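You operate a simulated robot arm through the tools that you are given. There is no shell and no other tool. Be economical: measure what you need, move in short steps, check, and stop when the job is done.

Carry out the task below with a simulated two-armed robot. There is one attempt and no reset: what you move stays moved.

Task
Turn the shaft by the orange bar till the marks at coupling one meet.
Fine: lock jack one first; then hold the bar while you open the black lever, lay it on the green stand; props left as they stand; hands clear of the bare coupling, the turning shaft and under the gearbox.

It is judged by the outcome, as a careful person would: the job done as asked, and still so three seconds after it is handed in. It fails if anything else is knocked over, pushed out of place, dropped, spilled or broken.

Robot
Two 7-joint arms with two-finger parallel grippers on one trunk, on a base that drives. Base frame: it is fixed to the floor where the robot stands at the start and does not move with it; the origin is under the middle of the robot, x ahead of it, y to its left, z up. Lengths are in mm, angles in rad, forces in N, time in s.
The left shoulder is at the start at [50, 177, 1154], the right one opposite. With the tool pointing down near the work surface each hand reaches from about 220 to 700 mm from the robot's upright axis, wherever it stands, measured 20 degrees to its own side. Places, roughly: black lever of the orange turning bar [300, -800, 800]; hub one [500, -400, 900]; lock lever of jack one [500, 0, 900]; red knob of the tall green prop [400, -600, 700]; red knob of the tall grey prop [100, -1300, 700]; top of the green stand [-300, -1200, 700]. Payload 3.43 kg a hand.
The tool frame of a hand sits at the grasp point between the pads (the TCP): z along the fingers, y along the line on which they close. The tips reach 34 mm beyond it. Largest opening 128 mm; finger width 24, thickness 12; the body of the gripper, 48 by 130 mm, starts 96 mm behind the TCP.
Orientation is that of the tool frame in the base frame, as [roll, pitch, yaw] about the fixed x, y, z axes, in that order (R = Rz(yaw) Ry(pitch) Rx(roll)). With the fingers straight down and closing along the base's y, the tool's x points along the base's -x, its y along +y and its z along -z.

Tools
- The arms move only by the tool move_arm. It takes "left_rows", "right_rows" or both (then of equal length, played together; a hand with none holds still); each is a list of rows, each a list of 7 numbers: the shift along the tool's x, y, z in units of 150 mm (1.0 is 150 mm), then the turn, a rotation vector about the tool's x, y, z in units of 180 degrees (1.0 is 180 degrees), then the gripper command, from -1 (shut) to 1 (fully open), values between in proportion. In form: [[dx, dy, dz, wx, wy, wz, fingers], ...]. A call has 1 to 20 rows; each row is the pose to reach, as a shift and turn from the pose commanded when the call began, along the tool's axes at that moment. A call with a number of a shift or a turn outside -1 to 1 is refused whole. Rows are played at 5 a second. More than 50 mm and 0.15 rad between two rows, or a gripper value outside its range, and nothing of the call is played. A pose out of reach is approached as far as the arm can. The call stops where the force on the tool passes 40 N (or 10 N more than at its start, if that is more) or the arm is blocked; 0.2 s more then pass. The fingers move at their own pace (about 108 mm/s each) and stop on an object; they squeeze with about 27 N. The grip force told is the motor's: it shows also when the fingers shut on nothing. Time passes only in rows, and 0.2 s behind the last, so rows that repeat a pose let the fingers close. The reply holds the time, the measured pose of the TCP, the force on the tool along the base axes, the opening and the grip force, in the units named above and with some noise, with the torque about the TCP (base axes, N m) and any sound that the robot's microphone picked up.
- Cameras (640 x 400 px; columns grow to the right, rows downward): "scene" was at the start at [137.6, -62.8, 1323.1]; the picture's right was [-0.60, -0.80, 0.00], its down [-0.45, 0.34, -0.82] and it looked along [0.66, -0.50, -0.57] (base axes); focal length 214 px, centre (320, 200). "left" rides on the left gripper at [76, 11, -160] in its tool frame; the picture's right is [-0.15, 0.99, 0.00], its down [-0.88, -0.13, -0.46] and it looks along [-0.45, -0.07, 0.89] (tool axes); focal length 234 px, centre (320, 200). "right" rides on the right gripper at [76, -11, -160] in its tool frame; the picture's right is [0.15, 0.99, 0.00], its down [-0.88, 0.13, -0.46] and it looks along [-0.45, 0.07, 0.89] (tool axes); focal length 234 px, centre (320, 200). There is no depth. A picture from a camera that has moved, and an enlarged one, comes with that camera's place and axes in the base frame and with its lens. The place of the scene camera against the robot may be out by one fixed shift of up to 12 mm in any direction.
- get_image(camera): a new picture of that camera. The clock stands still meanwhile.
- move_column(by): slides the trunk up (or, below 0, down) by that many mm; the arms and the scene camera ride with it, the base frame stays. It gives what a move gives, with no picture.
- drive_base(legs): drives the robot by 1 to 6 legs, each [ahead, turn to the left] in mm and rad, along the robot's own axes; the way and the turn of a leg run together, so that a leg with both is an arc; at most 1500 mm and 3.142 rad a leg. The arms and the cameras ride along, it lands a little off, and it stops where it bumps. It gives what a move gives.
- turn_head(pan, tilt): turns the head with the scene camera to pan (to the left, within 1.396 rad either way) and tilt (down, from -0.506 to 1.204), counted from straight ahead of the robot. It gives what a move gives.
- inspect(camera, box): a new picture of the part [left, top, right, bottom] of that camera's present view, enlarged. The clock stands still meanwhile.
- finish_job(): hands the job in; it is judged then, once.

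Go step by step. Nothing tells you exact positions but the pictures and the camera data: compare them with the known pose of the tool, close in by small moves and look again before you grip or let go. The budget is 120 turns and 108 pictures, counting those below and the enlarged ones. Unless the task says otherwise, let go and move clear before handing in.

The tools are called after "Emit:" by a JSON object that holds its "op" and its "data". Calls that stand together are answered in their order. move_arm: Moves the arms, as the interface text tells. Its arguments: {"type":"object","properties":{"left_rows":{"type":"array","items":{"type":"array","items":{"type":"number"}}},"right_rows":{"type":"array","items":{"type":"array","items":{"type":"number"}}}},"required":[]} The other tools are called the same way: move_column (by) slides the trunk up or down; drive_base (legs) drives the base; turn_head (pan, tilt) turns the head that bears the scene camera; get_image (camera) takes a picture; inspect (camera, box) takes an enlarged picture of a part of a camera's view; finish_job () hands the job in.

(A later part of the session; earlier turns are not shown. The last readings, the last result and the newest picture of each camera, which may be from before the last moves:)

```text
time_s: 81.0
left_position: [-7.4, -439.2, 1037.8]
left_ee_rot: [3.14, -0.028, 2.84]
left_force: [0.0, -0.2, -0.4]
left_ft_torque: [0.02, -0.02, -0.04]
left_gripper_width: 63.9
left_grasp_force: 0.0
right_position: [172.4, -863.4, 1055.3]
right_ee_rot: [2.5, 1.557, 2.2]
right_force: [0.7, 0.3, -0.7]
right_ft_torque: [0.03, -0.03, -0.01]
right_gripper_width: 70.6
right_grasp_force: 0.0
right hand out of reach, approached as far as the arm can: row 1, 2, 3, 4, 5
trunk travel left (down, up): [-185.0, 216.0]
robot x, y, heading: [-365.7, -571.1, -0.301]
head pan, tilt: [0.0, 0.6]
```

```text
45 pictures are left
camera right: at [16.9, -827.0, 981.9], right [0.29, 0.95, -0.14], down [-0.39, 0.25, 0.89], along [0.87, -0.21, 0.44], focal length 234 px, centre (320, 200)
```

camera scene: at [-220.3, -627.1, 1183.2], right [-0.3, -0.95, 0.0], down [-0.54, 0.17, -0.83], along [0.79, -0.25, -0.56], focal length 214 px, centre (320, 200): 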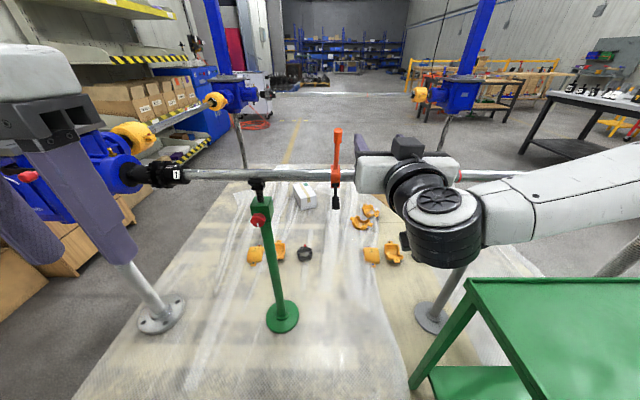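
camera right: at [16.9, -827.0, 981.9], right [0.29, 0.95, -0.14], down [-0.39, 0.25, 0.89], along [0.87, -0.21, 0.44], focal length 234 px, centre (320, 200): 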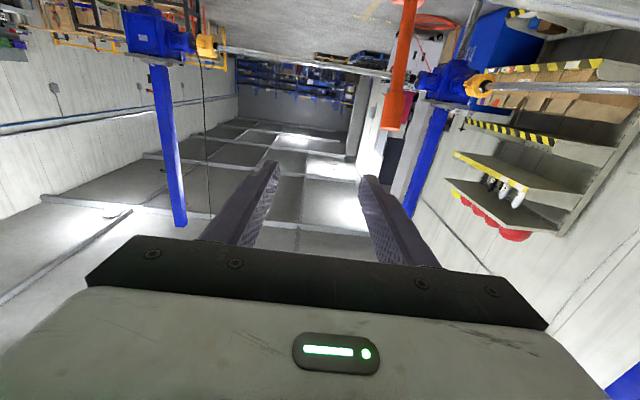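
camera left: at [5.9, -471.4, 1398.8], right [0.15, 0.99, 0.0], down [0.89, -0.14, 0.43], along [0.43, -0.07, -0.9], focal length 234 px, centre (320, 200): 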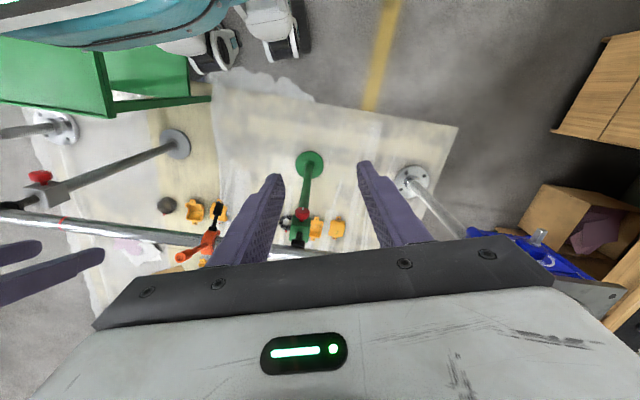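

The right arm's posture just won't reach inward here, but the left arm did so easily before. I'll swap roles: withdraw the right hand, and let the left hand hold and swing the bar.

Emit:
{"op": "move_arm", "data": {"right_rows": [[0, -0.08, -0.083, 0, 0.0417, 0, 0.1], [0, -0.167, -0.167, 0, 0.0833, 0, 0.1], [0, -0.25, -0.25, 0, 0.125, 0, 0.1], [0, -0.333, -0.333, 0, 0.1667, 0, 0.1], [0, -0.417, -0.417, 0, 0.2083, 0, 0.1], [0, -0.5, -0.5, 0, 0.25, 0, 0.1], [0, -0.583, -0.583, 0, 0.2917, 0, 0.1], [0, -0.667, -0.667, 0, 0.3333, 0, 0.1], [0, -0.75, -0.75, 0, 0.375, 0, 0.1], [0, -0.833, -0.833, 0, 0.4167, 0, 0.1], [0, -0.917, -0.917, 0, 0.4583, 0, 0.1], [0, -1, -1, 0, 0.5, 0, 0.1]]}}

Emit:
{"op": "move_arm", "data": {"left_rows": [[-0.083, -0.083, 0.02, 0, -0.0417, 0, 0.1], [-0.167, -0.167, 0.05, 0, -0.0833, 0, 0.1], [-0.25, -0.25, 0.08, 0, -0.125, 0, 0.1], [-0.333, -0.333, 0.11, 0, -0.1667, 0, 0.1], [-0.417, -0.417, 0.14, 0, -0.2083, 0, 0.1], [-0.5, -0.5, 0.17, 0, -0.25, 0, 0.1], [-0.583, -0.583, 0.2, 0, -0.2917, 0, 0.1], [-0.667, -0.667, 0.23, 0, -0.3333, 0, 0.1], [-0.75, -0.75, 0.26, 0, -0.375, 0, 0.1], [-0.833, -0.833, 0.3, 0, -0.4167, 0, 0.1], [-0.917, -0.917, 0.33, 0, -0.4583, 0, 0.1], [-1, -1, 0.36, 0, -0.49, 0, 0.1]]}}

Emit:
{"op": "get_image", "data": {"camera": "scene"}}

Emit:
{"op": "get_image", "data": {"camera": "left"}}

```text
time_s: 83.6
left_position: [-6.6, -438.8, 1038.8]
left_ee_rot: [3.139, -0.028, 2.841]
left_force: [-0.3, -0.2, 0.2]
left_ft_torque: [-0.04, -0.01, 0.0]
left_gripper_width: 63.9
left_grasp_force: 0.0
right_position: [-14.8, -963.0, 1052.3]
right_ee_rot: [3.131, -0.003, 2.84]
right_force: [-0.4, 0.2, 0.2]
right_ft_torque: [-0.03, -0.01, 0.01]
right_gripper_width: 70.3
right_grasp_force: 0.0
trunk travel left (down, up): [-185.0, 216.0]
robot x, y, heading: [-367.7, -567.3, -0.306]
head pan, tilt: [0.0, 0.6]
```

```text
time_s: 86.2
left_position: [90.6, -626.1, 981.4]
left_ee_rot: [3.125, 1.516, 2.825]
left_force: [-0.5, 0.4, 0.2]
left_ft_torque: [0.01, -0.01, -0.02]
left_gripper_width: 70.2
left_grasp_force: 0.1
left hand out of reach, approached as far as the arm can: row 8, 9, 10, 11
right_position: [-14.2, -963.2, 1051.6]
right_ee_rot: [3.132, 0.001, 2.84]
right_force: [0.1, 0.7, -0.6]
right_ft_torque: [0.02, -0.01, -0.01]
right_gripper_width: 70.6
right_grasp_force: 0.1
trunk travel left (down, up): [-185.0, 216.0]
robot x, y, heading: [-370.2, -571.7, -0.303]
head pan, tilt: [0.0, 0.6]
```

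```text
44 pictures are left
camera scene: at [-220.3, -627.7, 1183.2], right [-0.3, -0.95, 0.0], down [-0.54, 0.17, -0.83], along [0.79, -0.25, -0.56], focal length 214 px, centre (320, 200)
```

scene: 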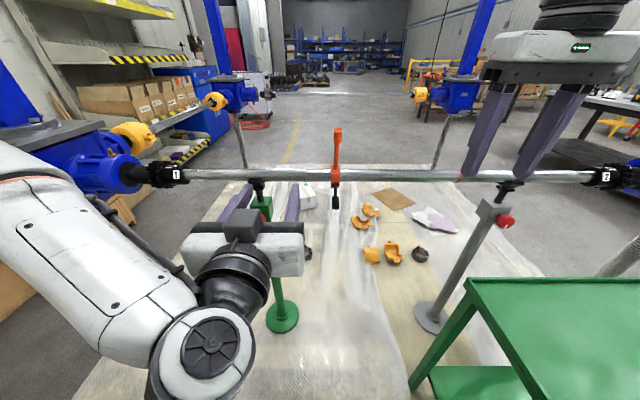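

```text
43 pictures are left
camera left: at [-62.5, -566.7, 913.5], right [0.3, 0.94, 0.15], down [-0.43, 0.0, 0.9], along [0.85, -0.34, 0.4], focal length 234 px, centre (320, 200)
```

left: 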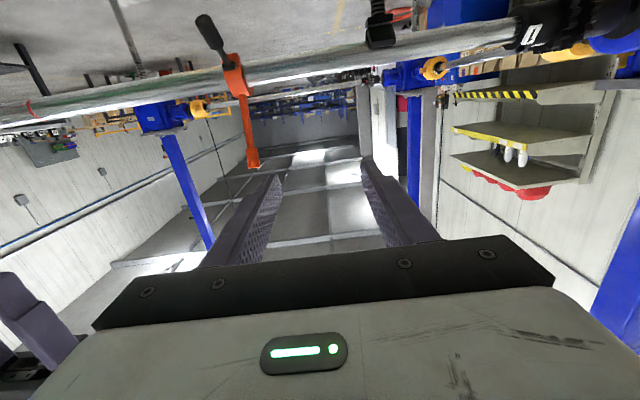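

The left hand reaches well. I'll move it across to line up with the bar, with the fingers stopping short of it.

Emit:
{"op": "move_arm", "data": {"left_rows": [[0, -0.2, 0.22, 0, 0, 0, 0.1], [0, -0.4, 0.45, 0, 0, 0, 0.1], [0, -0.6, 0.67, 0, 0, 0, 0.1], [0, -0.8, 0.9, 0, 0, 0, 0.1], [0, -0.94, 1, 0, 0, 0, 0.1]]}}

Emit:
{"op": "get_image", "data": {"camera": "left"}}

Emit:
{"op": "get_image", "data": {"camera": "scene"}}

```text
time_s: 87.4
left_position: [190.5, -806.2, 971.2]
left_ee_rot: [3.13, 1.512, 2.826]
left_force: [0.6, 0.5, -0.3]
left_ft_torque: [-0.01, -0.01, 0.01]
left_gripper_width: 70.4
left_grasp_force: 0.0
right_position: [-14.1, -963.1, 1052.6]
right_ee_rot: [3.132, 0.001, 2.841]
right_force: [0.6, 0.1, -1.2]
right_ft_torque: [0.0, 0.0, 0.0]
right_gripper_width: 70.4
right_grasp_force: 0.1
trunk travel left (down, up): [-185.0, 216.0]
robot x, y, heading: [-372.1, -571.4, -0.301]
head pan, tilt: [0.0, 0.6]
```

```text
42 pictures are left
camera left: at [38.7, -746.5, 904.3], right [0.3, 0.94, 0.15], down [-0.42, 0.0, 0.91], along [0.85, -0.34, 0.4], focal length 234 px, centre (320, 200)
```

left: 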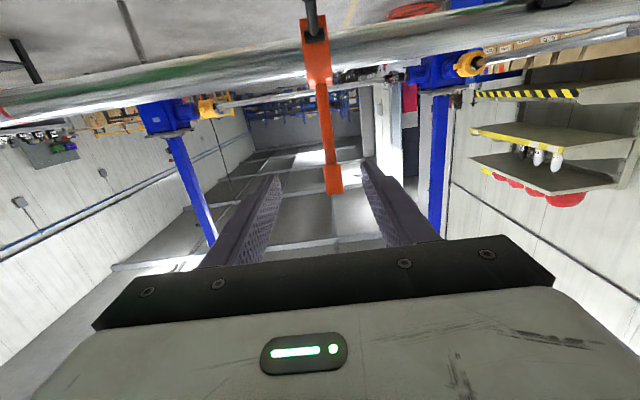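

```text
41 pictures are left
camera scene: at [-220.0, -627.5, 1183.1], right [-0.3, -0.95, 0.0], down [-0.54, 0.17, -0.83], along [0.79, -0.25, -0.56], focal length 214 px, centre (320, 200)
```

scene: 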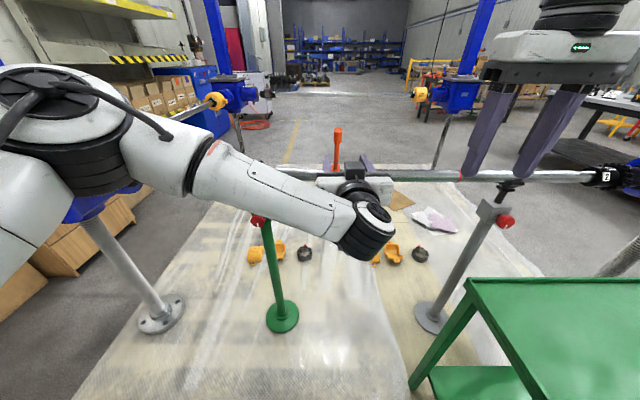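

The bar is nearly lined up, about 13 mm to the +y side. I'll correct that, move forward until it is between the pads, and look.

Emit:
{"op": "move_arm", "data": {"left_rows": [[-0.05, 0.04, 0.1, 0, 0, 0, 0.1], [-0.1, 0.085, 0.3, 0, 0, 0, 0.1], [-0.14, 0.085, 0.5, 0, 0, 0, 0.1], [-0.14, 0.085, 0.68, 0, 0, 0, 0.1]]}}

Emit:
{"op": "get_image", "data": {"camera": "left"}}

Emit:
{"op": "inspect", "data": {"camera": "scene", "box": [280, 110, 420, 215]}}

```text
time_s: 88.4
left_position: [292.0, -825.1, 985.1]
left_ee_rot: [3.119, 1.512, 2.817]
left_force: [0.2, -0.8, 0.4]
left_ft_torque: [-0.05, 0.02, 0.02]
left_gripper_width: 70.6
left_grasp_force: 0.1
right_position: [-12.6, -963.9, 1053.2]
right_ee_rot: [3.133, 0.0, 2.84]
right_force: [-0.6, -0.1, -0.1]
right_ft_torque: [-0.01, -0.02, 0.01]
right_gripper_width: 70.3
right_grasp_force: 0.1
trunk travel left (down, up): [-185.0, 216.0]
robot x, y, heading: [-364.9, -566.5, -0.306]
head pan, tilt: [0.0, 0.6]
```

```text
40 pictures are left
camera left: at [140.8, -764.8, 917.8], right [0.3, 0.94, 0.15], down [-0.42, -0.01, 0.91], along [0.85, -0.34, 0.4], focal length 234 px, centre (320, 200)
```

left: 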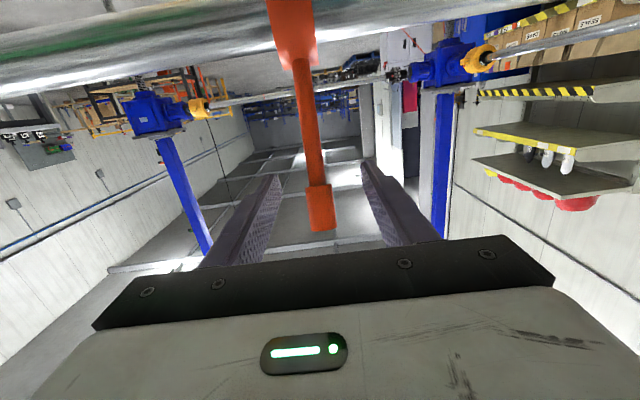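

```text
3.81 times, centred on (350, 162) of scene
camera zoom: at [-219.8, -627.4, 1183.1], right [-0.3, -0.95, 0.0], down [-0.54, 0.17, -0.82], along [0.79, -0.25, -0.57], focal length 817 px, centre (206, 343)
```

zoom: 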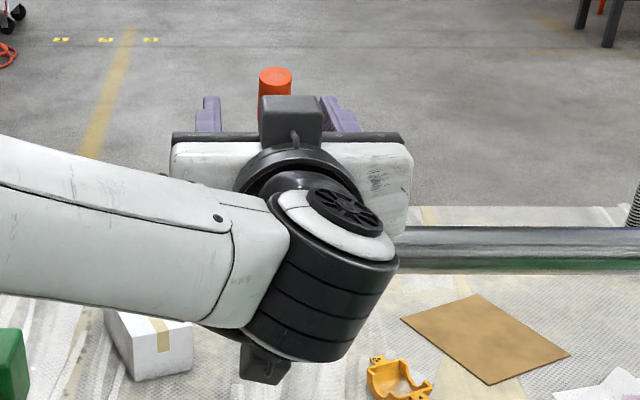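

The handle lies centred between the fingers. I'll go 7 mm further and close.

Emit:
{"op": "move_arm", "data": {"left_rows": [[0, 0, 0.045, 0, 0, 0, 0.1], [0, 0, 0.045, 0, 0, 0, -1], [0, 0, 0.045, 0, 0, 0, -1], [0, 0, 0.045, 0, 0, 0, -1]]}}

Emit:
{"op": "inspect", "data": {"camera": "scene", "box": [140, 145, 220, 195]}}

Emit:
{"op": "get_image", "data": {"camera": "left"}}

```text
time_s: 89.4
left_position: [298.4, -826.6, 984.1]
left_ee_rot: [3.12, 1.511, 2.813]
left_force: [0.5, -4.4, 0.7]
left_ft_torque: [-0.13, -0.12, -0.08]
left_gripper_width: 21.1
left_grasp_force: 27.5
right_position: [-14.5, -964.7, 1052.4]
right_ee_rot: [3.132, 0.0, 2.841]
right_force: [0.2, 0.7, -0.4]
right_ft_torque: [-0.02, 0.0, 0.0]
right_gripper_width: 70.7
right_grasp_force: 0.0
trunk travel left (down, up): [-185.0, 216.0]
robot x, y, heading: [-366.6, -570.8, -0.302]
head pan, tilt: [0.0, 0.6]
```

```text
8.00 times, centred on (180, 170) of scene
camera zoom: at [-220.0, -627.8, 1183.1], right [-0.3, -0.95, 0.0], down [-0.54, 0.17, -0.83], along [0.79, -0.25, -0.57], focal length 1716 px, centre (1440, 440)
```

zoom: 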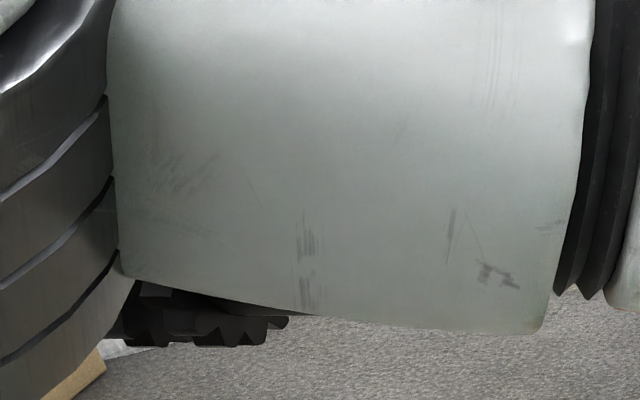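

```text
37 pictures are left
camera left: at [146.3, -767.6, 917.9], right [0.3, 0.94, 0.15], down [-0.42, 0.0, 0.91], along [0.85, -0.34, 0.4], focal length 234 px, centre (320, 200)
```

left: 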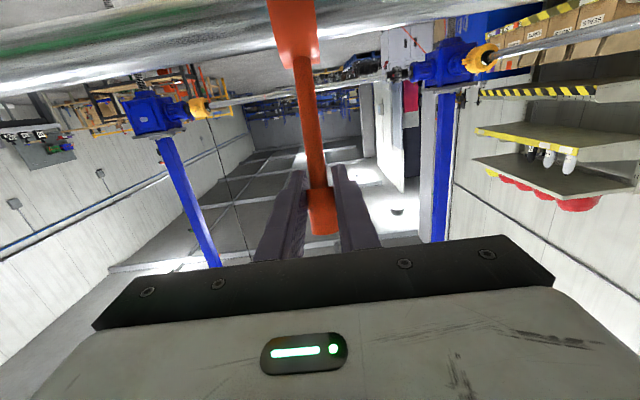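

The left hand holds the bar firmly (21.1 mm). I'll push the shaft back about 8.5 mm along its axis, then swing the bar a further 14°, and meanwhile aim the right hand's camera at the coupling.

Emit:
{"op": "move_arm", "data": {"left_rows": [[0, 0.03, 0, 0, 0, 0, -1], [0, 0.057, 0, 0, 0, 0, -1], [0, 0.057, 0, 0, 0, 0, -1]]}}

Emit:
{"op": "move_arm", "data": {"left_rows": [[-0.009, 0, 0.028, 0, 0, 0, -1], [-0.0175, 0, 0.057, 0, 0, 0, -1], [-0.025, 0, 0.086, 0, 0, 0, -1], [-0.03, 0, 0.116, 0, 0, 0, -1], [-0.034, 0, 0.145, 0, 0, 0, -1], [-0.038, 0, 0.173, 0, 0, 0, -1], [-0.038, 0, 0.173, 0, 0, 0, -1]]}}

Emit:
{"op": "turn_head", "data": {"pan": 1.2, "tilt": 0.4}}

Emit:
{"op": "get_image", "data": {"camera": "scene"}}

```text
time_s: 90.2
left_position: [296.0, -824.5, 984.4]
left_ee_rot: [3.062, 1.511, 2.747]
left_force: [-5.4, -26.4, 1.8]
left_ft_torque: [-0.09, -0.39, -0.23]
left_gripper_width: 21.8
left_grasp_force: 27.4
right_position: [-14.2, -966.1, 1051.4]
right_ee_rot: [3.129, 0.001, 2.841]
right_force: [0.1, 0.7, 1.0]
right_ft_torque: [0.0, 0.02, 0.01]
right_gripper_width: 70.6
right_grasp_force: 0.1
trunk travel left (down, up): [-185.0, 216.0]
robot x, y, heading: [-367.4, -571.8, -0.304]
head pan, tilt: [0.0, 0.6]
```

```text
time_s: 91.8
left_position: [323.6, -828.6, 990.0]
left_ee_rot: [3.07, 1.512, 2.76]
left_force: [-16.0, -13.6, 5.7]
left_ft_torque: [0.24, 0.57, -0.09]
left_gripper_width: 21.5
left_grasp_force: 27.1
right_position: [-16.0, -964.7, 1053.2]
right_ee_rot: [3.131, 0.003, 2.84]
right_force: [0.6, 0.4, 0.2]
right_ft_torque: [-0.03, -0.01, 0.0]
right_gripper_width: 70.1
right_grasp_force: 0.2
trunk travel left (down, up): [-185.0, 216.0]
robot x, y, heading: [-366.4, -571.5, -0.298]
head pan, tilt: [0.0, 0.6]
```

```text
time_s: 93.2
left_position: [322.8, -828.7, 990.0]
left_ee_rot: [3.081, 1.51, 2.773]
left_force: [-14.1, -13.1, 4.5]
left_ft_torque: [0.19, 0.57, -0.08]
left_gripper_width: 21.5
left_grasp_force: 26.7
right_position: [-15.7, -965.7, 1052.1]
right_ee_rot: [3.131, 0.003, 2.838]
right_force: [-0.7, -0.6, 0.0]
right_ft_torque: [0.02, 0.01, -0.01]
right_gripper_width: 70.6
right_grasp_force: 0.2
trunk travel left (down, up): [-185.0, 216.0]
robot x, y, heading: [-367.0, -570.4, -0.299]
head pan, tilt: [1.201, 0.4]
```

```text
36 pictures are left
camera scene: at [-248.4, -529.9, 1201.7], right [0.78, -0.62, 0.0], down [-0.24, -0.3, -0.92], along [0.58, 0.72, -0.39], focal length 214 px, centre (320, 200)
```

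scene: 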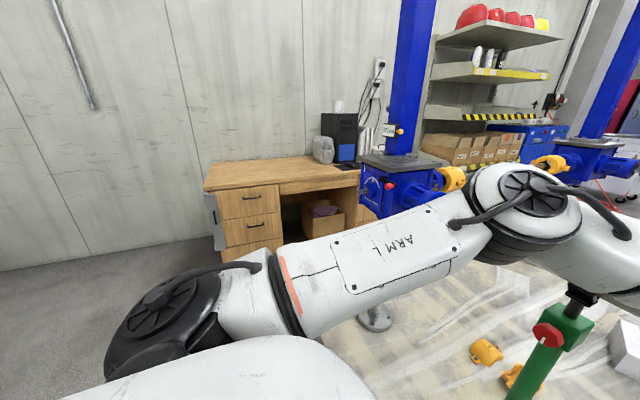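

The arm blocks that view, so I'll turn the right hand to use its camera on the coupling.

Emit:
{"op": "move_arm", "data": {"right_rows": [[0, 0, -0.1, -0.0136, -0.0292, -0.0329, 0.1], [0, 0, -0.2, -0.0272, -0.0584, -0.0658, 0.1], [0, 0, -0.3, -0.0409, -0.0876, -0.0986, 0.1], [0, 0, -0.4, -0.0545, -0.1168, -0.1315, 0.1], [0, 0, -0.5, -0.0681, -0.146, -0.1644, 0.1], [0, 0, -0.5, -0.0817, -0.175, -0.1972, 0.1], [0, 0, -0.5, -0.0954, -0.2043, -0.23, 0.1], [0, 0, -0.5, -0.109, -0.2335, -0.263, 0.1]]}}

Emit:
{"op": "get_image", "data": {"camera": "right"}}

```text
time_s: 95.0
left_position: [324.0, -828.9, 989.5]
left_ee_rot: [3.074, 1.513, 2.766]
left_force: [-4.9, -18.7, 5.8]
left_ft_torque: [-0.06, -0.21, -0.21]
left_gripper_width: 21.4
left_grasp_force: 27.4
right_position: [-35.7, -901.0, 1139.5]
right_ee_rot: [3.13, 0.793, -2.595]
right_force: [-0.1, -0.4, 0.1]
right_ft_torque: [-0.01, 0.0, 0.02]
right_gripper_width: 70.5
right_grasp_force: 0.0
right hand out of reach, approached as far as the arm can: row 7, 8
trunk travel left (down, up): [-185.0, 216.0]
robot x, y, heading: [-368.5, -569.1, -0.3]
head pan, tilt: [1.201, 0.4]
```

```text
35 pictures are left
camera right: at [-170.5, -999.4, 1198.4], right [-0.61, 0.79, -0.1], down [0.18, 0.26, 0.95], along [0.77, 0.56, -0.3], focal length 234 px, centre (320, 200)
```

right: 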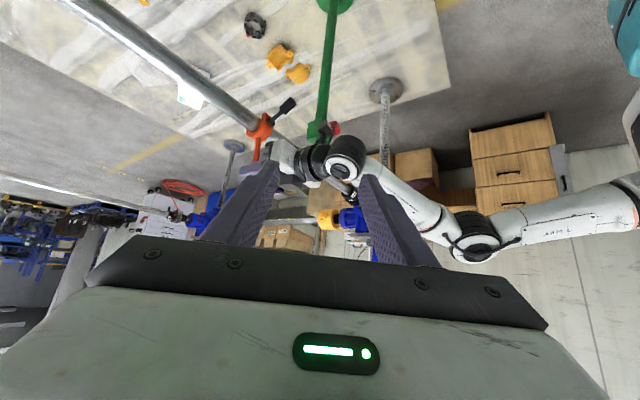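

Emit:
{"op": "inspect", "data": {"camera": "right", "box": [310, 160, 374, 230]}}

```text
5.71 times, centred on (342, 195) of right
camera zoom: at [-170.5, -999.4, 1198.4], right [-0.61, 0.79, -0.1], down [0.18, 0.26, 0.95], along [0.77, 0.56, -0.3], focal length 1338 px, centre (194, 229)
```

zoom: 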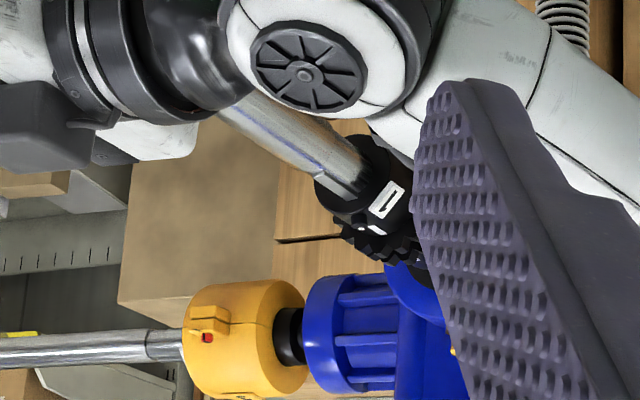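

Emit:
{"op": "move_arm", "data": {"right_rows": [[0, 0, 0, 0, 0, 0, 1], [0, 0, 0, 0, 0, 0, 1]]}}

Emit:
{"op": "inspect", "data": {"camera": "right", "box": [330, 175, 378, 205]}}

```text
time_s: 95.6
left_position: [325.4, -828.4, 988.6]
left_ee_rot: [3.08, 1.514, 2.772]
left_force: [-5.5, -18.6, 6.7]
left_ft_torque: [-0.02, -0.14, -0.08]
left_gripper_width: 21.6
left_grasp_force: 26.3
right_position: [-35.3, -900.6, 1139.8]
right_ee_rot: [3.13, 0.791, -2.595]
right_force: [0.7, -0.4, 0.3]
right_ft_torque: [0.01, 0.0, 0.0]
right_gripper_width: 128.0
right_grasp_force: 0.0
trunk travel left (down, up): [-185.0, 216.0]
robot x, y, heading: [-370.8, -575.0, -0.304]
head pan, tilt: [1.201, 0.4]
```

```text
13.33 times, centred on (354, 190) of right
camera zoom: at [-170.3, -999.4, 1198.5], right [-0.61, 0.79, -0.1], down [0.19, 0.26, 0.95], along [0.77, 0.56, -0.3], focal length 3122 px, centre (-133, 333)
```

zoom: 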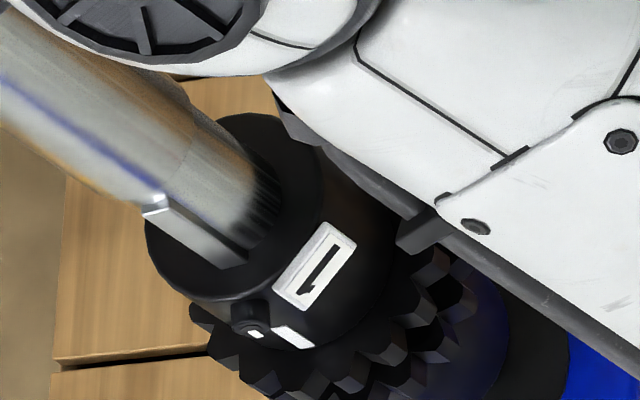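

The jack-side mark is hidden by the gear rim from here. By geometry about 5° of turn remains, so I'll make it, then let go and back the left arm off a little to check the marks from the scene camera.

Emit:
{"op": "move_arm", "data": {"left_rows": [[0, 0, 0.03, 0, 0, 0, -1], [-0.002, 0, 0.065, 0, 0, 0, -1], [-0.002, 0, 0.065, 0, 0, 0, -1]]}}

Emit:
{"op": "move_arm", "data": {"left_rows": [[0, 0, 0, 0, 0, 0, 0.1], [0, 0, 0, 0, 0, 0, 0.1], [0, 0, -0.3, 0, 0, 0, 0.1], [0, 0, -0.6, 0, 0, 0, 0.1], [0, 0, -0.9, 0, 0, 0, 0.1]]}}

Emit:
{"op": "turn_head", "data": {"pan": 0.4, "tilt": 0.4}}

Emit:
{"op": "get_image", "data": {"camera": "scene"}}

```text
time_s: 96.4
left_position: [333.5, -831.0, 990.9]
left_ee_rot: [3.085, 1.513, 2.777]
left_force: [-14.6, -13.3, 7.7]
left_ft_torque: [0.16, 0.6, -0.05]
left_gripper_width: 21.4
left_grasp_force: 27.0
right_position: [-36.2, -900.5, 1141.3]
right_ee_rot: [3.133, 0.792, -2.594]
right_force: [0.0, -0.9, 0.3]
right_ft_torque: [0.0, 0.01, -0.03]
right_gripper_width: 128.1
right_grasp_force: 0.1
trunk travel left (down, up): [-185.0, 216.0]
robot x, y, heading: [-369.9, -570.8, -0.304]
head pan, tilt: [1.201, 0.4]
```

```text
time_s: 97.6
left_position: [206.3, -788.2, 997.4]
left_ee_rot: [3.13, 1.512, 2.829]
left_force: [-0.2, 0.0, 0.1]
left_ft_torque: [-0.03, -0.01, -0.03]
left_gripper_width: 70.2
left_grasp_force: 0.0
right_position: [-34.5, -899.0, 1139.8]
right_ee_rot: [3.131, 0.789, -2.594]
right_force: [-1.2, -0.4, -0.5]
right_ft_torque: [-0.03, 0.0, 0.0]
right_gripper_width: 128.1
right_grasp_force: 0.1
trunk travel left (down, up): [-185.0, 216.0]
robot x, y, heading: [-369.0, -566.2, -0.301]
head pan, tilt: [1.201, 0.4]
```

```text
time_s: 98.8
left_position: [207.9, -788.6, 997.2]
left_ee_rot: [3.125, 1.512, 2.823]
left_force: [-0.4, -0.4, -0.2]
left_ft_torque: [0.02, 0.02, 0.0]
left_gripper_width: 70.4
left_grasp_force: 0.1
right_position: [-34.1, -898.3, 1139.9]
right_ee_rot: [3.131, 0.788, -2.594]
right_force: [-0.2, 0.2, 0.3]
right_ft_torque: [0.02, -0.01, -0.04]
right_gripper_width: 127.8
right_grasp_force: 0.1
trunk travel left (down, up): [-185.0, 216.0]
robot x, y, heading: [-371.1, -567.9, -0.305]
head pan, tilt: [0.4, 0.4]
```

```text
32 pictures are left
camera scene: at [-212.1, -592.0, 1201.4], right [0.1, -1.0, 0.0], down [-0.39, -0.04, -0.92], along [0.92, 0.09, -0.39], focal length 214 px, centre (320, 200)
```

scene: 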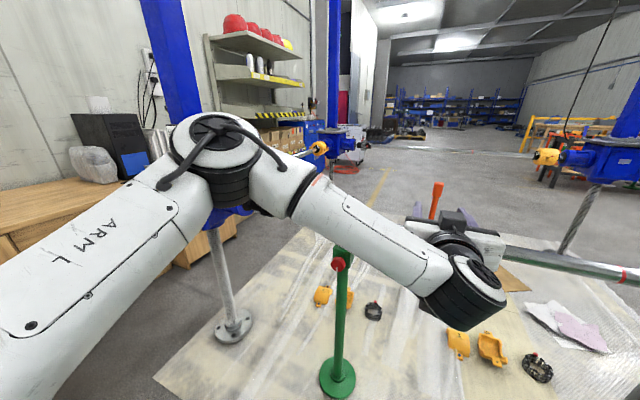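

The elbow hides the coupling. Raising the column lifts both arms and camera, and should bring the coupling into view below the elbow.

Emit:
{"op": "move_column", "data": {"by": 210}}

Emit:
{"op": "inspect", "data": {"camera": "scene", "box": [240, 220, 320, 270]}}

```text
time_s: 101.0
left_position: [207.2, -787.8, 1208.3]
left_ee_rot: [3.124, 1.51, 2.822]
left_force: [0.3, -0.2, 0.1]
left_ft_torque: [0.0, -0.04, 0.0]
left_gripper_width: 70.2
left_grasp_force: 0.1
right_position: [-34.5, -898.8, 1350.4]
right_ee_rot: [3.13, 0.789, -2.594]
right_force: [0.0, -0.7, 0.1]
right_ft_torque: [0.02, 0.01, -0.02]
right_gripper_width: 128.0
right_grasp_force: 0.0
trunk travel left (down, up): [-395.0, 6.0]
robot x, y, heading: [-365.0, -572.6, -0.301]
head pan, tilt: [0.4, 0.4]
```

```text
8.00 times, centred on (280, 245) of scene
camera zoom: at [-212.0, -592.1, 1411.3], right [0.1, -1.0, 0.0], down [-0.39, -0.04, -0.92], along [0.92, 0.09, -0.39], focal length 1716 px, centre (640, -160)
```

zoom: 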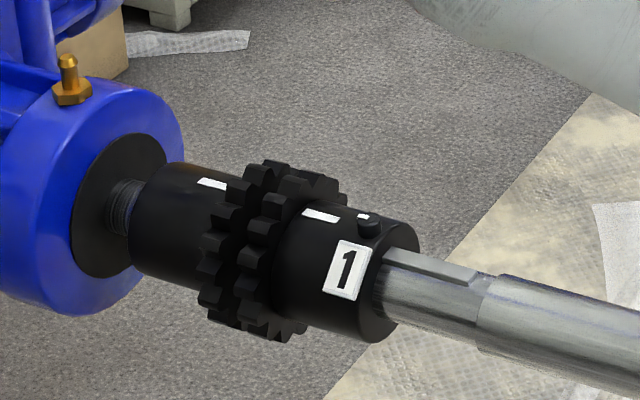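

The gap is restored and the marks look nearly in line. I'll zoom in closer to measure.

Emit:
{"op": "inspect", "data": {"camera": "scene", "box": [256, 236, 296, 264]}}

```text
14.29 times, centred on (276, 250) of scene
camera zoom: at [-212.0, -592.1, 1411.3], right [0.1, -1.0, 0.0], down [-0.39, -0.04, -0.92], along [0.92, 0.09, -0.39], focal length 3064 px, centre (949, -514)
```

zoom: 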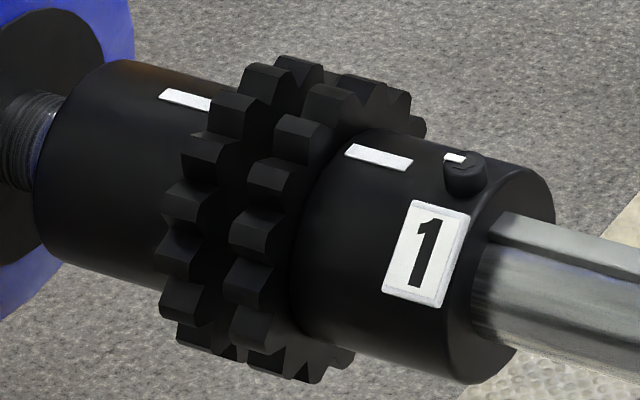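

Emit:
{"op": "inspect", "data": {"camera": "scene", "box": [262, 238, 286, 253]}}

```text
16.00 times, centred on (274, 246) of scene
camera zoom: at [-212.0, -592.1, 1411.3], right [0.1, -1.0, 0.0], down [-0.39, -0.04, -0.92], along [0.92, 0.09, -0.39], focal length 3432 px, centre (1056, -528)
```

zoom: 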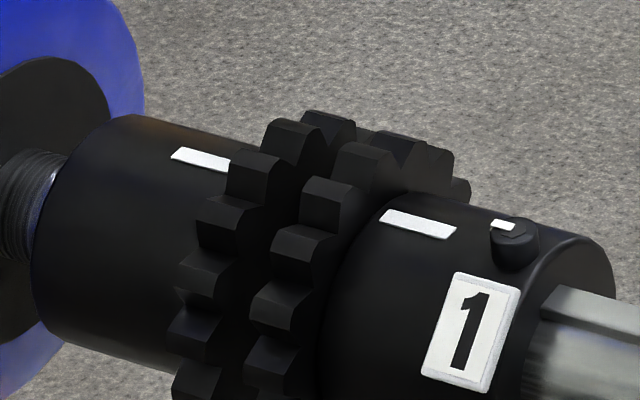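

The hub mark is still about 5° short. I'll go back down, grip again, turn roughly 4.5° more and re-check the same way.

Emit:
{"op": "move_column", "data": {"by": -210}}

Emit:
{"op": "move_arm", "data": {"left_rows": [[0, 0, 0.3, 0, 0, 0, 0.1], [0, 0, 0.6, 0, 0, 0, 0.1], [0, 0, 0.86, 0, 0, 0, 0.1], [0, 0, 0.86, 0, 0, 0, -1], [0, 0, 0.86, 0, 0, 0, -1], [0, 0, 0.86, 0, 0, 0, -1]]}}

```text
time_s: 103.2
left_position: [207.2, -788.0, 996.9]
left_ee_rot: [3.126, 1.511, 2.825]
left_force: [0.3, -1.4, -0.4]
left_ft_torque: [0.02, -0.02, 0.01]
left_gripper_width: 70.3
left_grasp_force: 0.1
right_position: [-33.9, -898.8, 1141.4]
right_ee_rot: [3.131, 0.788, -2.594]
right_force: [-0.2, 0.0, 0.1]
right_ft_torque: [0.03, 0.04, 0.0]
right_gripper_width: 128.1
right_grasp_force: 0.0
trunk travel left (down, up): [-185.0, 216.0]
robot x, y, heading: [-368.4, -570.5, -0.301]
head pan, tilt: [0.4, 0.4]
```

```text
time_s: 104.7
left_position: [329.0, -829.7, 989.4]
left_ee_rot: [3.097, 1.511, 2.788]
left_force: [-2.2, -11.5, 0.0]
left_ft_torque: [-0.08, -0.14, -0.21]
left_gripper_width: 21.7
left_grasp_force: 26.6
right_position: [-35.1, -901.1, 1139.7]
right_ee_rot: [3.129, 0.789, -2.594]
right_force: [0.3, 0.1, -0.2]
right_ft_torque: [0.0, 0.02, -0.01]
right_gripper_width: 127.9
right_grasp_force: 0.0
trunk travel left (down, up): [-185.0, 216.0]
robot x, y, heading: [-370.1, -572.1, -0.299]
head pan, tilt: [0.4, 0.4]
```

Emit:
{"op": "move_arm", "data": {"left_rows": [[0, -0.01, 0.02, 0, 0, 0, -1], [0, -0.015, 0.045, 0, 0, 0, -1], [-0.004, -0.015, 0.07, 0, 0, 0, -1], [-0.004, -0.015, 0.07, 0, 0, 0, -1]]}}

```text
time_s: 105.7
left_position: [338.6, -832.9, 989.9]
left_ee_rot: [3.098, 1.512, 2.795]
left_force: [-12.0, -6.8, -0.3]
left_ft_torque: [0.23, 0.55, -0.12]
left_gripper_width: 21.7
left_grasp_force: 26.9
right_position: [-35.9, -899.3, 1140.7]
right_ee_rot: [3.13, 0.791, -2.594]
right_force: [0.1, -0.2, -0.5]
right_ft_torque: [0.01, -0.01, -0.01]
right_gripper_width: 128.0
right_grasp_force: 0.0
trunk travel left (down, up): [-185.0, 216.0]
robot x, y, heading: [-366.6, -571.7, -0.291]
head pan, tilt: [0.4, 0.4]
```

Moved about 10 mm (about 5°). I'll release, back off and check again.

Emit:
{"op": "move_arm", "data": {"left_rows": [[0, 0, 0, 0, 0, 0, 0.1], [0, 0, 0, 0, 0, 0, 0.1], [0, 0, -0.3, 0, 0, 0, 0.1], [0, 0, -0.6, 0, 0, 0, 0.1], [0, 0, -0.9, 0, 0, 0, 0.1]]}}

Emit:
{"op": "move_column", "data": {"by": 210}}

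Emit:
{"op": "inspect", "data": {"camera": "scene", "box": [262, 238, 286, 253]}}

Emit:
{"op": "inspect", "data": {"camera": "scene", "box": [230, 220, 330, 280]}}

```text
time_s: 106.8
left_position: [210.5, -792.7, 999.0]
left_ee_rot: [3.127, 1.513, 2.822]
left_force: [0.4, 0.1, -0.3]
left_ft_torque: [-0.01, -0.03, 0.0]
left_gripper_width: 70.5
left_grasp_force: 0.1
right_position: [-34.3, -898.7, 1141.8]
right_ee_rot: [3.13, 0.789, -2.595]
right_force: [-0.4, 0.4, 0.0]
right_ft_torque: [-0.02, 0.03, 0.05]
right_gripper_width: 128.0
right_grasp_force: 0.1
trunk travel left (down, up): [-185.0, 216.0]
robot x, y, heading: [-372.3, -568.8, -0.303]
head pan, tilt: [0.4, 0.4]
```

```text
time_s: 109.1
left_position: [210.9, -792.5, 1207.5]
left_ee_rot: [3.125, 1.512, 2.822]
left_force: [-0.1, 0.5, -0.6]
left_ft_torque: [-0.03, 0.03, 0.02]
left_gripper_width: 70.4
left_grasp_force: 0.1
right_position: [-33.7, -899.4, 1350.5]
right_ee_rot: [3.13, 0.79, -2.594]
right_force: [0.2, -0.1, -0.7]
right_ft_torque: [-0.03, -0.04, 0.03]
right_gripper_width: 127.8
right_grasp_force: 0.0
trunk travel left (down, up): [-395.0, 6.0]
robot x, y, heading: [-368.2, -570.3, -0.304]
head pan, tilt: [0.4, 0.4]
```

```text
16.00 times, centred on (274, 246) of scene
camera zoom: at [-212.0, -592.1, 1411.3], right [0.1, -1.0, 0.0], down [-0.39, -0.04, -0.92], along [0.92, 0.09, -0.39], focal length 3432 px, centre (1056, -528)
```

zoom: 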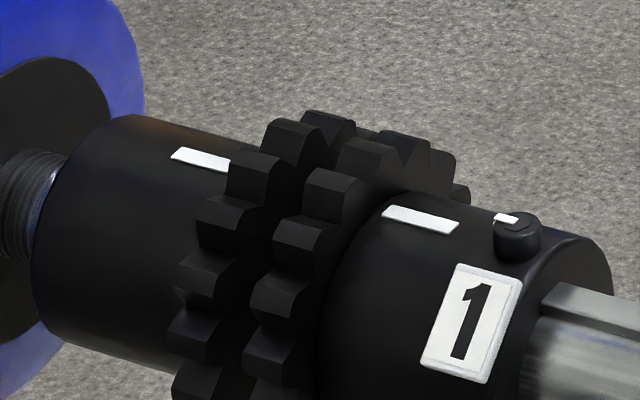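

```text
6.40 times, centred on (280, 250) of scene
camera zoom: at [-212.0, -592.1, 1411.3], right [0.1, -1.0, 0.0], down [-0.39, -0.04, -0.92], along [0.92, 0.09, -0.39], focal length 1373 px, centre (576, -120)
```

zoom: 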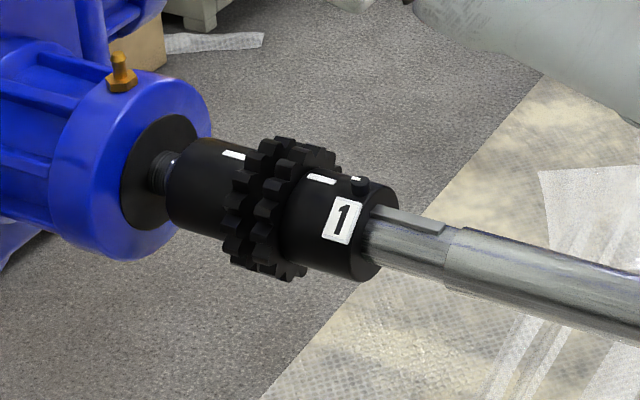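

The marks are closer now. The sprocket teeth should align when the marks meet, so I'll check those with one more zoom.

Emit:
{"op": "inspect", "data": {"camera": "scene", "box": [262, 242, 278, 256]}}

```text
16.00 times, centred on (270, 249) of scene
camera zoom: at [-212.0, -592.1, 1411.3], right [0.1, -1.0, 0.0], down [-0.39, -0.04, -0.92], along [0.92, 0.09, -0.39], focal length 3432 px, centre (1120, -584)
```

zoom: 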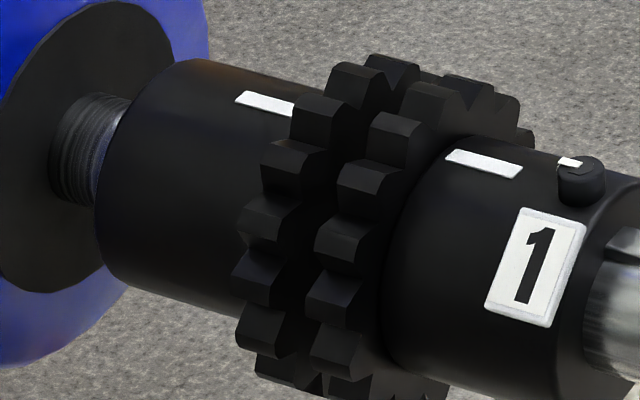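

The marks slope 0.27 and the tooth line slopes about 0.27, so they meet. Now I'll study the bar's ring and black lever.

Emit:
{"op": "turn_head", "data": {"pan": -0.25, "tilt": 0.6}}

Emit:
{"op": "get_image", "data": {"camera": "scene"}}

```text
time_s: 110.1
left_position: [211.2, -792.3, 1207.5]
left_ee_rot: [3.127, 1.512, 2.824]
left_force: [0.5, 0.4, -0.4]
left_ft_torque: [-0.02, 0.05, -0.01]
left_gripper_width: 70.5
left_grasp_force: 0.1
right_position: [-34.2, -899.5, 1349.5]
right_ee_rot: [3.13, 0.79, -2.593]
right_force: [0.0, 0.3, 0.5]
right_ft_torque: [0.03, 0.0, -0.01]
right_gripper_width: 127.6
right_grasp_force: 0.1
trunk travel left (down, up): [-395.0, 6.0]
robot x, y, heading: [-369.6, -570.0, -0.3]
head pan, tilt: [-0.25, 0.6]
```

```text
25 pictures are left
camera scene: at [-229.0, -647.3, 1393.2], right [-0.52, -0.85, 0.0], down [-0.48, 0.3, -0.83], along [0.7, -0.43, -0.56], focal length 214 px, centre (320, 200)
```

scene: 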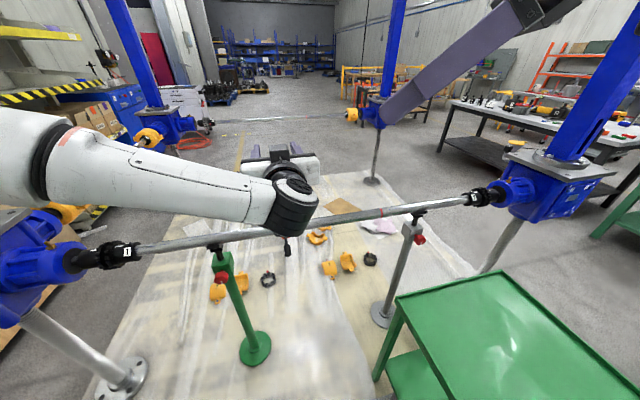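

I'll lower the column again and bring the right hand down on the right side of the bar, levelled, so that its camera can look at the lever closely.

Emit:
{"op": "move_column", "data": {"by": -210}}

Emit:
{"op": "move_arm", "data": {"right_rows": [[0.06, -0.08, 0.19, 0, 0, 0, 0.2], [0.12, -0.16, 0.38, 0, 0, 0, 0.2], [0.18, -0.24, 0.57, 0, 0, 0, 0.2], [0.24, -0.32, 0.76, 0, 0, 0, 0.2], [0.3, -0.4, 0.95, 0, 0, 0, 0.2]]}}

Emit:
{"op": "move_arm", "data": {"right_rows": [[0.05, -0.07, 0.16, 0, -0.04, 0, 0.2], [0.1, -0.14, 0.32, 0, -0.08, 0, 0.2], [0.16, -0.21, 0.48, 0, -0.12, 0, 0.2], [0.21, -0.28, 0.65, 0, -0.16, 0, 0.2], [0.26, -0.35, 0.82, 0, -0.2, 0, 0.2], [0.316, -0.415, 0.98, 0, -0.24, 0, 0.2]]}}

Emit:
{"op": "get_image", "data": {"camera": "right"}}

```text
time_s: 112.4
left_position: [210.8, -792.2, 997.3]
left_ee_rot: [3.126, 1.513, 2.824]
left_force: [-0.3, 0.6, 0.3]
left_ft_torque: [-0.02, -0.01, 0.03]
left_gripper_width: 70.5
left_grasp_force: 0.1
right_position: [-34.2, -900.1, 1140.7]
right_ee_rot: [3.131, 0.789, -2.594]
right_force: [0.0, -0.3, 0.4]
right_ft_torque: [-0.03, 0.0, -0.03]
right_gripper_width: 127.9
right_grasp_force: 0.1
trunk travel left (down, up): [-185.0, 216.0]
robot x, y, heading: [-365.6, -571.7, -0.3]
head pan, tilt: [-0.25, 0.6]
```

```text
time_s: 113.6
left_position: [211.1, -792.2, 998.5]
left_ee_rot: [3.124, 1.511, 2.822]
left_force: [0.9, -0.5, 0.5]
left_ft_torque: [-0.02, -0.02, 0.0]
left_gripper_width: 70.6
left_grasp_force: 0.2
right_position: [43.2, -868.2, 1012.9]
right_ee_rot: [3.135, 0.786, -2.604]
right_force: [0.6, -0.6, 0.4]
right_ft_torque: [-0.01, 0.0, 0.0]
right_gripper_width: 77.0
right_grasp_force: 0.0
right hand out of reach, approached as far as the arm can: row 1, 2, 3, 4, 5
trunk travel left (down, up): [-185.0, 216.0]
robot x, y, heading: [-368.3, -569.1, -0.3]
head pan, tilt: [-0.25, 0.6]
```

```text
time_s: 114.0
left_position: [219.4, -782.9, 994.4]
left_ee_rot: [2.915, 1.508, 2.639]
left_force: [1.1, 0.1, -0.7]
left_ft_torque: [-0.01, -0.11, -0.06]
left_gripper_width: 70.5
left_grasp_force: 0.0
right_position: [54.6, -858.7, 993.0]
right_ee_rot: [3.133, 0.934, -2.6]
right_force: [-0.7, -1.0, 0.3]
right_ft_torque: [0.02, 0.0, 0.06]
right_gripper_width: 76.8
right_grasp_force: 0.0
right hand out of reach, approached as far as the arm can: row 1, 2
trunk travel left (down, up): [-185.0, 216.0]
robot x, y, heading: [-365.7, -571.0, -0.302]
head pan, tilt: [-0.25, 0.6]
stopped in row 2 (left hand): the force on the tool passed its limit at 50 N (the readings are from after the stop); the commanded pose is now the measured one
```

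```text
24 pictures are left
camera right: at [-86.7, -958.9, 1027.5], right [-0.59, 0.8, -0.11], down [0.07, 0.19, 0.98], along [0.8, 0.57, -0.17], focal length 234 px, centre (320, 200)
```

right: 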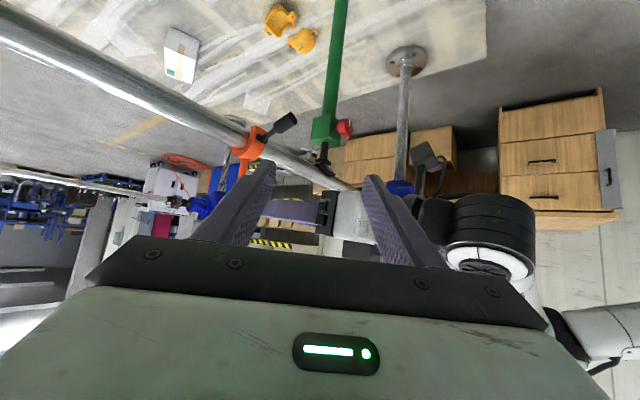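

The two hands brushed against each other because the right arm is in an awkward posture, but nothing else was touched. New plan: stand so the bar is on my right. The right hand then grips from above, where it reached before, and the left works the lever from below. First I'll pull both hands back.

Emit:
{"op": "move_arm", "data": {"left_rows": [[0, 0.1, -0.2, 0, 0, 0, 0.1], [0, 0.25, -0.4, 0, 0, 0, 0.1], [0, 0.4, -0.6, 0, 0, 0, 0.1], [0, 0.6, -0.75, 0, 0, 0, 0.1]], "right_rows": [[0, 0, -0.2, 0, 0, 0, 0.2], [0, -0.1, -0.4, 0, 0, 0, 0.2], [0, -0.2, -0.6, 0, 0, 0, 0.2], [0, -0.3, -0.8, 0, 0, 0, 0.2]]}}

Emit:
{"op": "move_arm", "data": {"right_rows": [[0, 0, 0, 0, 0.0425, 0, 0.2], [0, 0, 0, 0, 0.085, 0, 0.2], [0, 0, 0, 0, 0.1275, 0, 0.2], [0, 0, 0, 0, 0.17, 0, 0.2], [0, 0, 0, 0, 0.2125, 0, 0.2], [0, 0, 0, 0, 0.255, 0, 0.2], [0, 0, 0, 0, 0.297, 0, 0.2]]}}

Emit:
{"op": "move_arm", "data": {"right_rows": [[0, -0.05, 0, 0, 0, 0.041, 0.2], [0, -0.1, 0, 0, 0, 0.082, 0.2], [0, -0.15, 0, 0, 0, 0.122, 0.2], [0, -0.2, 0, 0, 0, 0.163, 0.2], [0, -0.25, 0, 0, 0, 0.204, 0.2]]}}

```text
time_s: 115.0
left_position: [134.6, -664.6, 999.3]
left_ee_rot: [2.925, 1.507, 2.653]
left_force: [-0.4, 1.2, 0.7]
left_ft_torque: [0.04, -0.02, 0.02]
left_gripper_width: 70.5
left_grasp_force: 0.1
right_position: [-7.4, -881.4, 1069.5]
right_ee_rot: [3.136, 0.928, -2.619]
right_force: [-0.3, 0.0, 1.0]
right_ft_torque: [0.04, 0.01, 0.02]
right_gripper_width: 76.6
right_grasp_force: 0.1
right hand out of reach, approached as far as the arm can: row 1, 2, 3, 4
trunk travel left (down, up): [-185.0, 216.0]
robot x, y, heading: [-371.1, -569.1, -0.304]
head pan, tilt: [-0.25, 0.6]
```

```text
time_s: 116.7
left_position: [136.0, -664.6, 1001.0]
left_ee_rot: [2.926, 1.507, 2.654]
left_force: [0.2, -0.3, -0.2]
left_ft_torque: [0.0, -0.02, -0.02]
left_gripper_width: 70.7
left_grasp_force: 0.0
right_position: [-10.2, -877.9, 1067.8]
right_ee_rot: [3.139, -0.002, -2.597]
right_force: [0.6, -0.2, -0.5]
right_ft_torque: [0.02, 0.01, -0.01]
right_gripper_width: 76.7
right_grasp_force: 0.1
right hand out of reach, approached as far as the arm can: row 7
trunk travel left (down, up): [-185.0, 216.0]
robot x, y, heading: [-367.1, -571.9, -0.299]
head pan, tilt: [-0.25, 0.6]
```

```text
time_s: 117.8
left_position: [135.6, -664.4, 1001.3]
left_ee_rot: [2.921, 1.506, 2.646]
left_force: [-0.3, -0.8, 0.2]
left_ft_torque: [0.0, 0.0, 0.02]
left_gripper_width: 70.6
left_grasp_force: 0.0
right_position: [9.5, -910.2, 1067.7]
right_ee_rot: [3.139, -0.002, 3.043]
right_force: [-0.5, 0.0, -0.6]
right_ft_torque: [-0.03, 0.02, -0.01]
right_gripper_width: 77.0
right_grasp_force: 0.1
trunk travel left (down, up): [-185.0, 216.0]
robot x, y, heading: [-369.2, -571.0, -0.302]
head pan, tilt: [-0.25, 0.6]
```

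Raise the column, then drive to the new spot at about (-161,-487), heading -0.1.

Emit:
{"op": "move_column", "data": {"by": 205}}

Emit:
{"op": "drive_base", "data": {"legs": [[0, 0.686], [224, 0], [0, -0.484]]}}

Emit:
{"op": "turn_head", "data": {"pan": -0.55, "tilt": 0.7}}

Emit:
{"op": "get_image", "data": {"camera": "scene"}}

```text
time_s: 120.1
left_position: [135.2, -666.1, 1205.3]
left_ee_rot: [2.919, 1.506, 2.647]
left_force: [0.1, -0.4, 0.6]
left_ft_torque: [-0.04, 0.0, -0.03]
left_gripper_width: 70.3
left_grasp_force: 0.0
right_position: [9.9, -909.4, 1272.1]
right_ee_rot: [3.137, -0.004, 3.047]
right_force: [0.4, -0.4, -0.5]
right_ft_torque: [-0.03, -0.02, -0.02]
right_gripper_width: 76.7
right_grasp_force: 0.1
trunk travel left (down, up): [-390.0, 11.0]
robot x, y, heading: [-366.7, -567.4, -0.299]
head pan, tilt: [-0.25, 0.6]
```

```text
time_s: 125.0
left_position: [351.5, -480.0, 1205.7]
left_ee_rot: [2.917, 1.508, 2.846]
left_force: [-0.5, -0.2, 0.3]
left_ft_torque: [-0.02, 0.04, 0.01]
left_gripper_width: 70.6
left_grasp_force: 0.1
right_position: [277.3, -744.1, 1272.1]
right_ee_rot: [3.139, -0.001, -3.035]
right_force: [0.1, -1.1, 0.4]
right_ft_torque: [0.01, 0.01, -0.04]
right_gripper_width: 76.6
right_grasp_force: 0.1
trunk travel left (down, up): [-390.0, 11.0]
robot x, y, heading: [-161.5, -489.6, -0.099]
head pan, tilt: [-0.25, 0.6]
```

```text
time_s: 125.8
left_position: [351.1, -478.3, 1206.2]
left_ee_rot: [2.922, 1.507, 2.85]
left_force: [-0.3, -0.1, -0.3]
left_ft_torque: [-0.02, 0.05, 0.04]
left_gripper_width: 70.2
left_grasp_force: 0.1
right_position: [277.5, -743.7, 1272.4]
right_ee_rot: [3.139, -0.005, -3.037]
right_force: [-0.3, -0.9, -0.9]
right_ft_torque: [-0.06, 0.02, 0.01]
right_gripper_width: 76.9
right_grasp_force: 0.1
trunk travel left (down, up): [-390.0, 11.0]
robot x, y, heading: [-162.0, -489.8, -0.096]
head pan, tilt: [-0.55, 0.7]
```

```text
23 pictures are left
camera scene: at [-27.0, -555.5, 1379.5], right [-0.6, -0.8, 0.0], down [-0.51, 0.39, -0.77], along [0.61, -0.46, -0.64], focal length 214 px, centre (320, 200)
```

scene: 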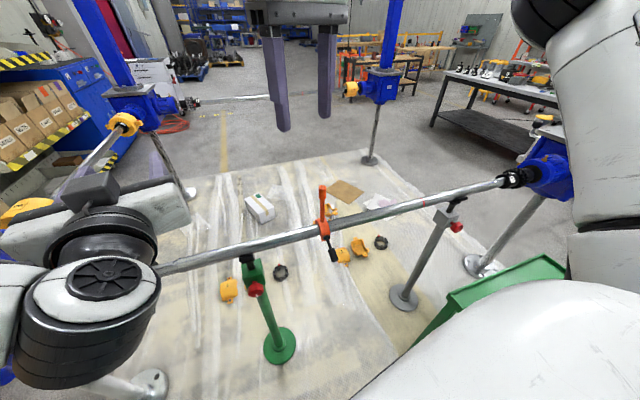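

Clear view of the bar from here. I'll zoom in on the ring and its black lever.

Emit:
{"op": "inspect", "data": {"camera": "scene", "box": [296, 178, 360, 270]}}

Emit:
{"op": "inspect", "data": {"camera": "scene", "box": [312, 214, 348, 268]}}

```text
4.35 times, centred on (328, 224) of scene
camera zoom: at [-27.0, -555.5, 1379.5], right [-0.6, -0.8, 0.0], down [-0.51, 0.39, -0.77], along [0.61, -0.46, -0.64], focal length 932 px, centre (285, 96)
```

zoom: 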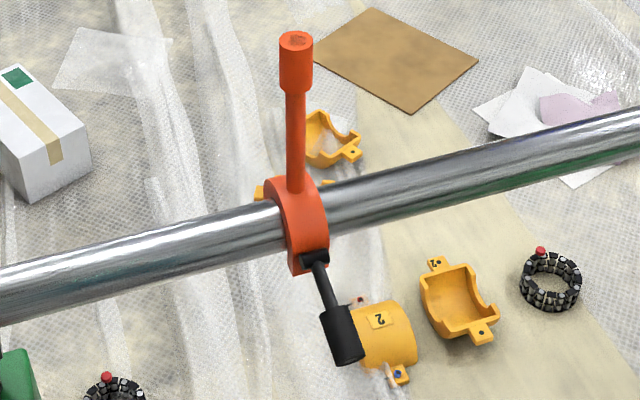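

```text
7.41 times, centred on (330, 241) of scene
camera zoom: at [-27.0, -555.5, 1379.5], right [-0.6, -0.8, 0.0], down [-0.51, 0.39, -0.77], along [0.61, -0.46, -0.64], focal length 1589 px, centre (246, -104)
```

zoom: 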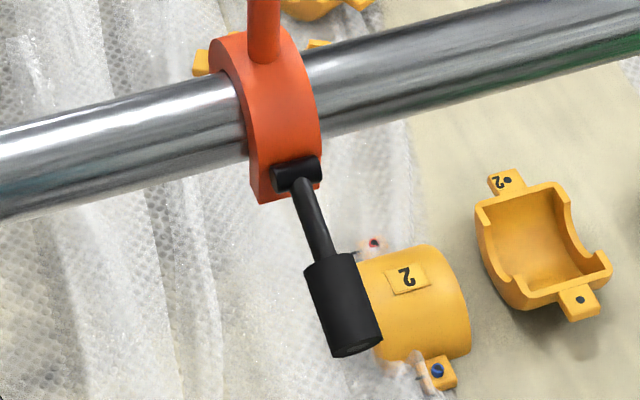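

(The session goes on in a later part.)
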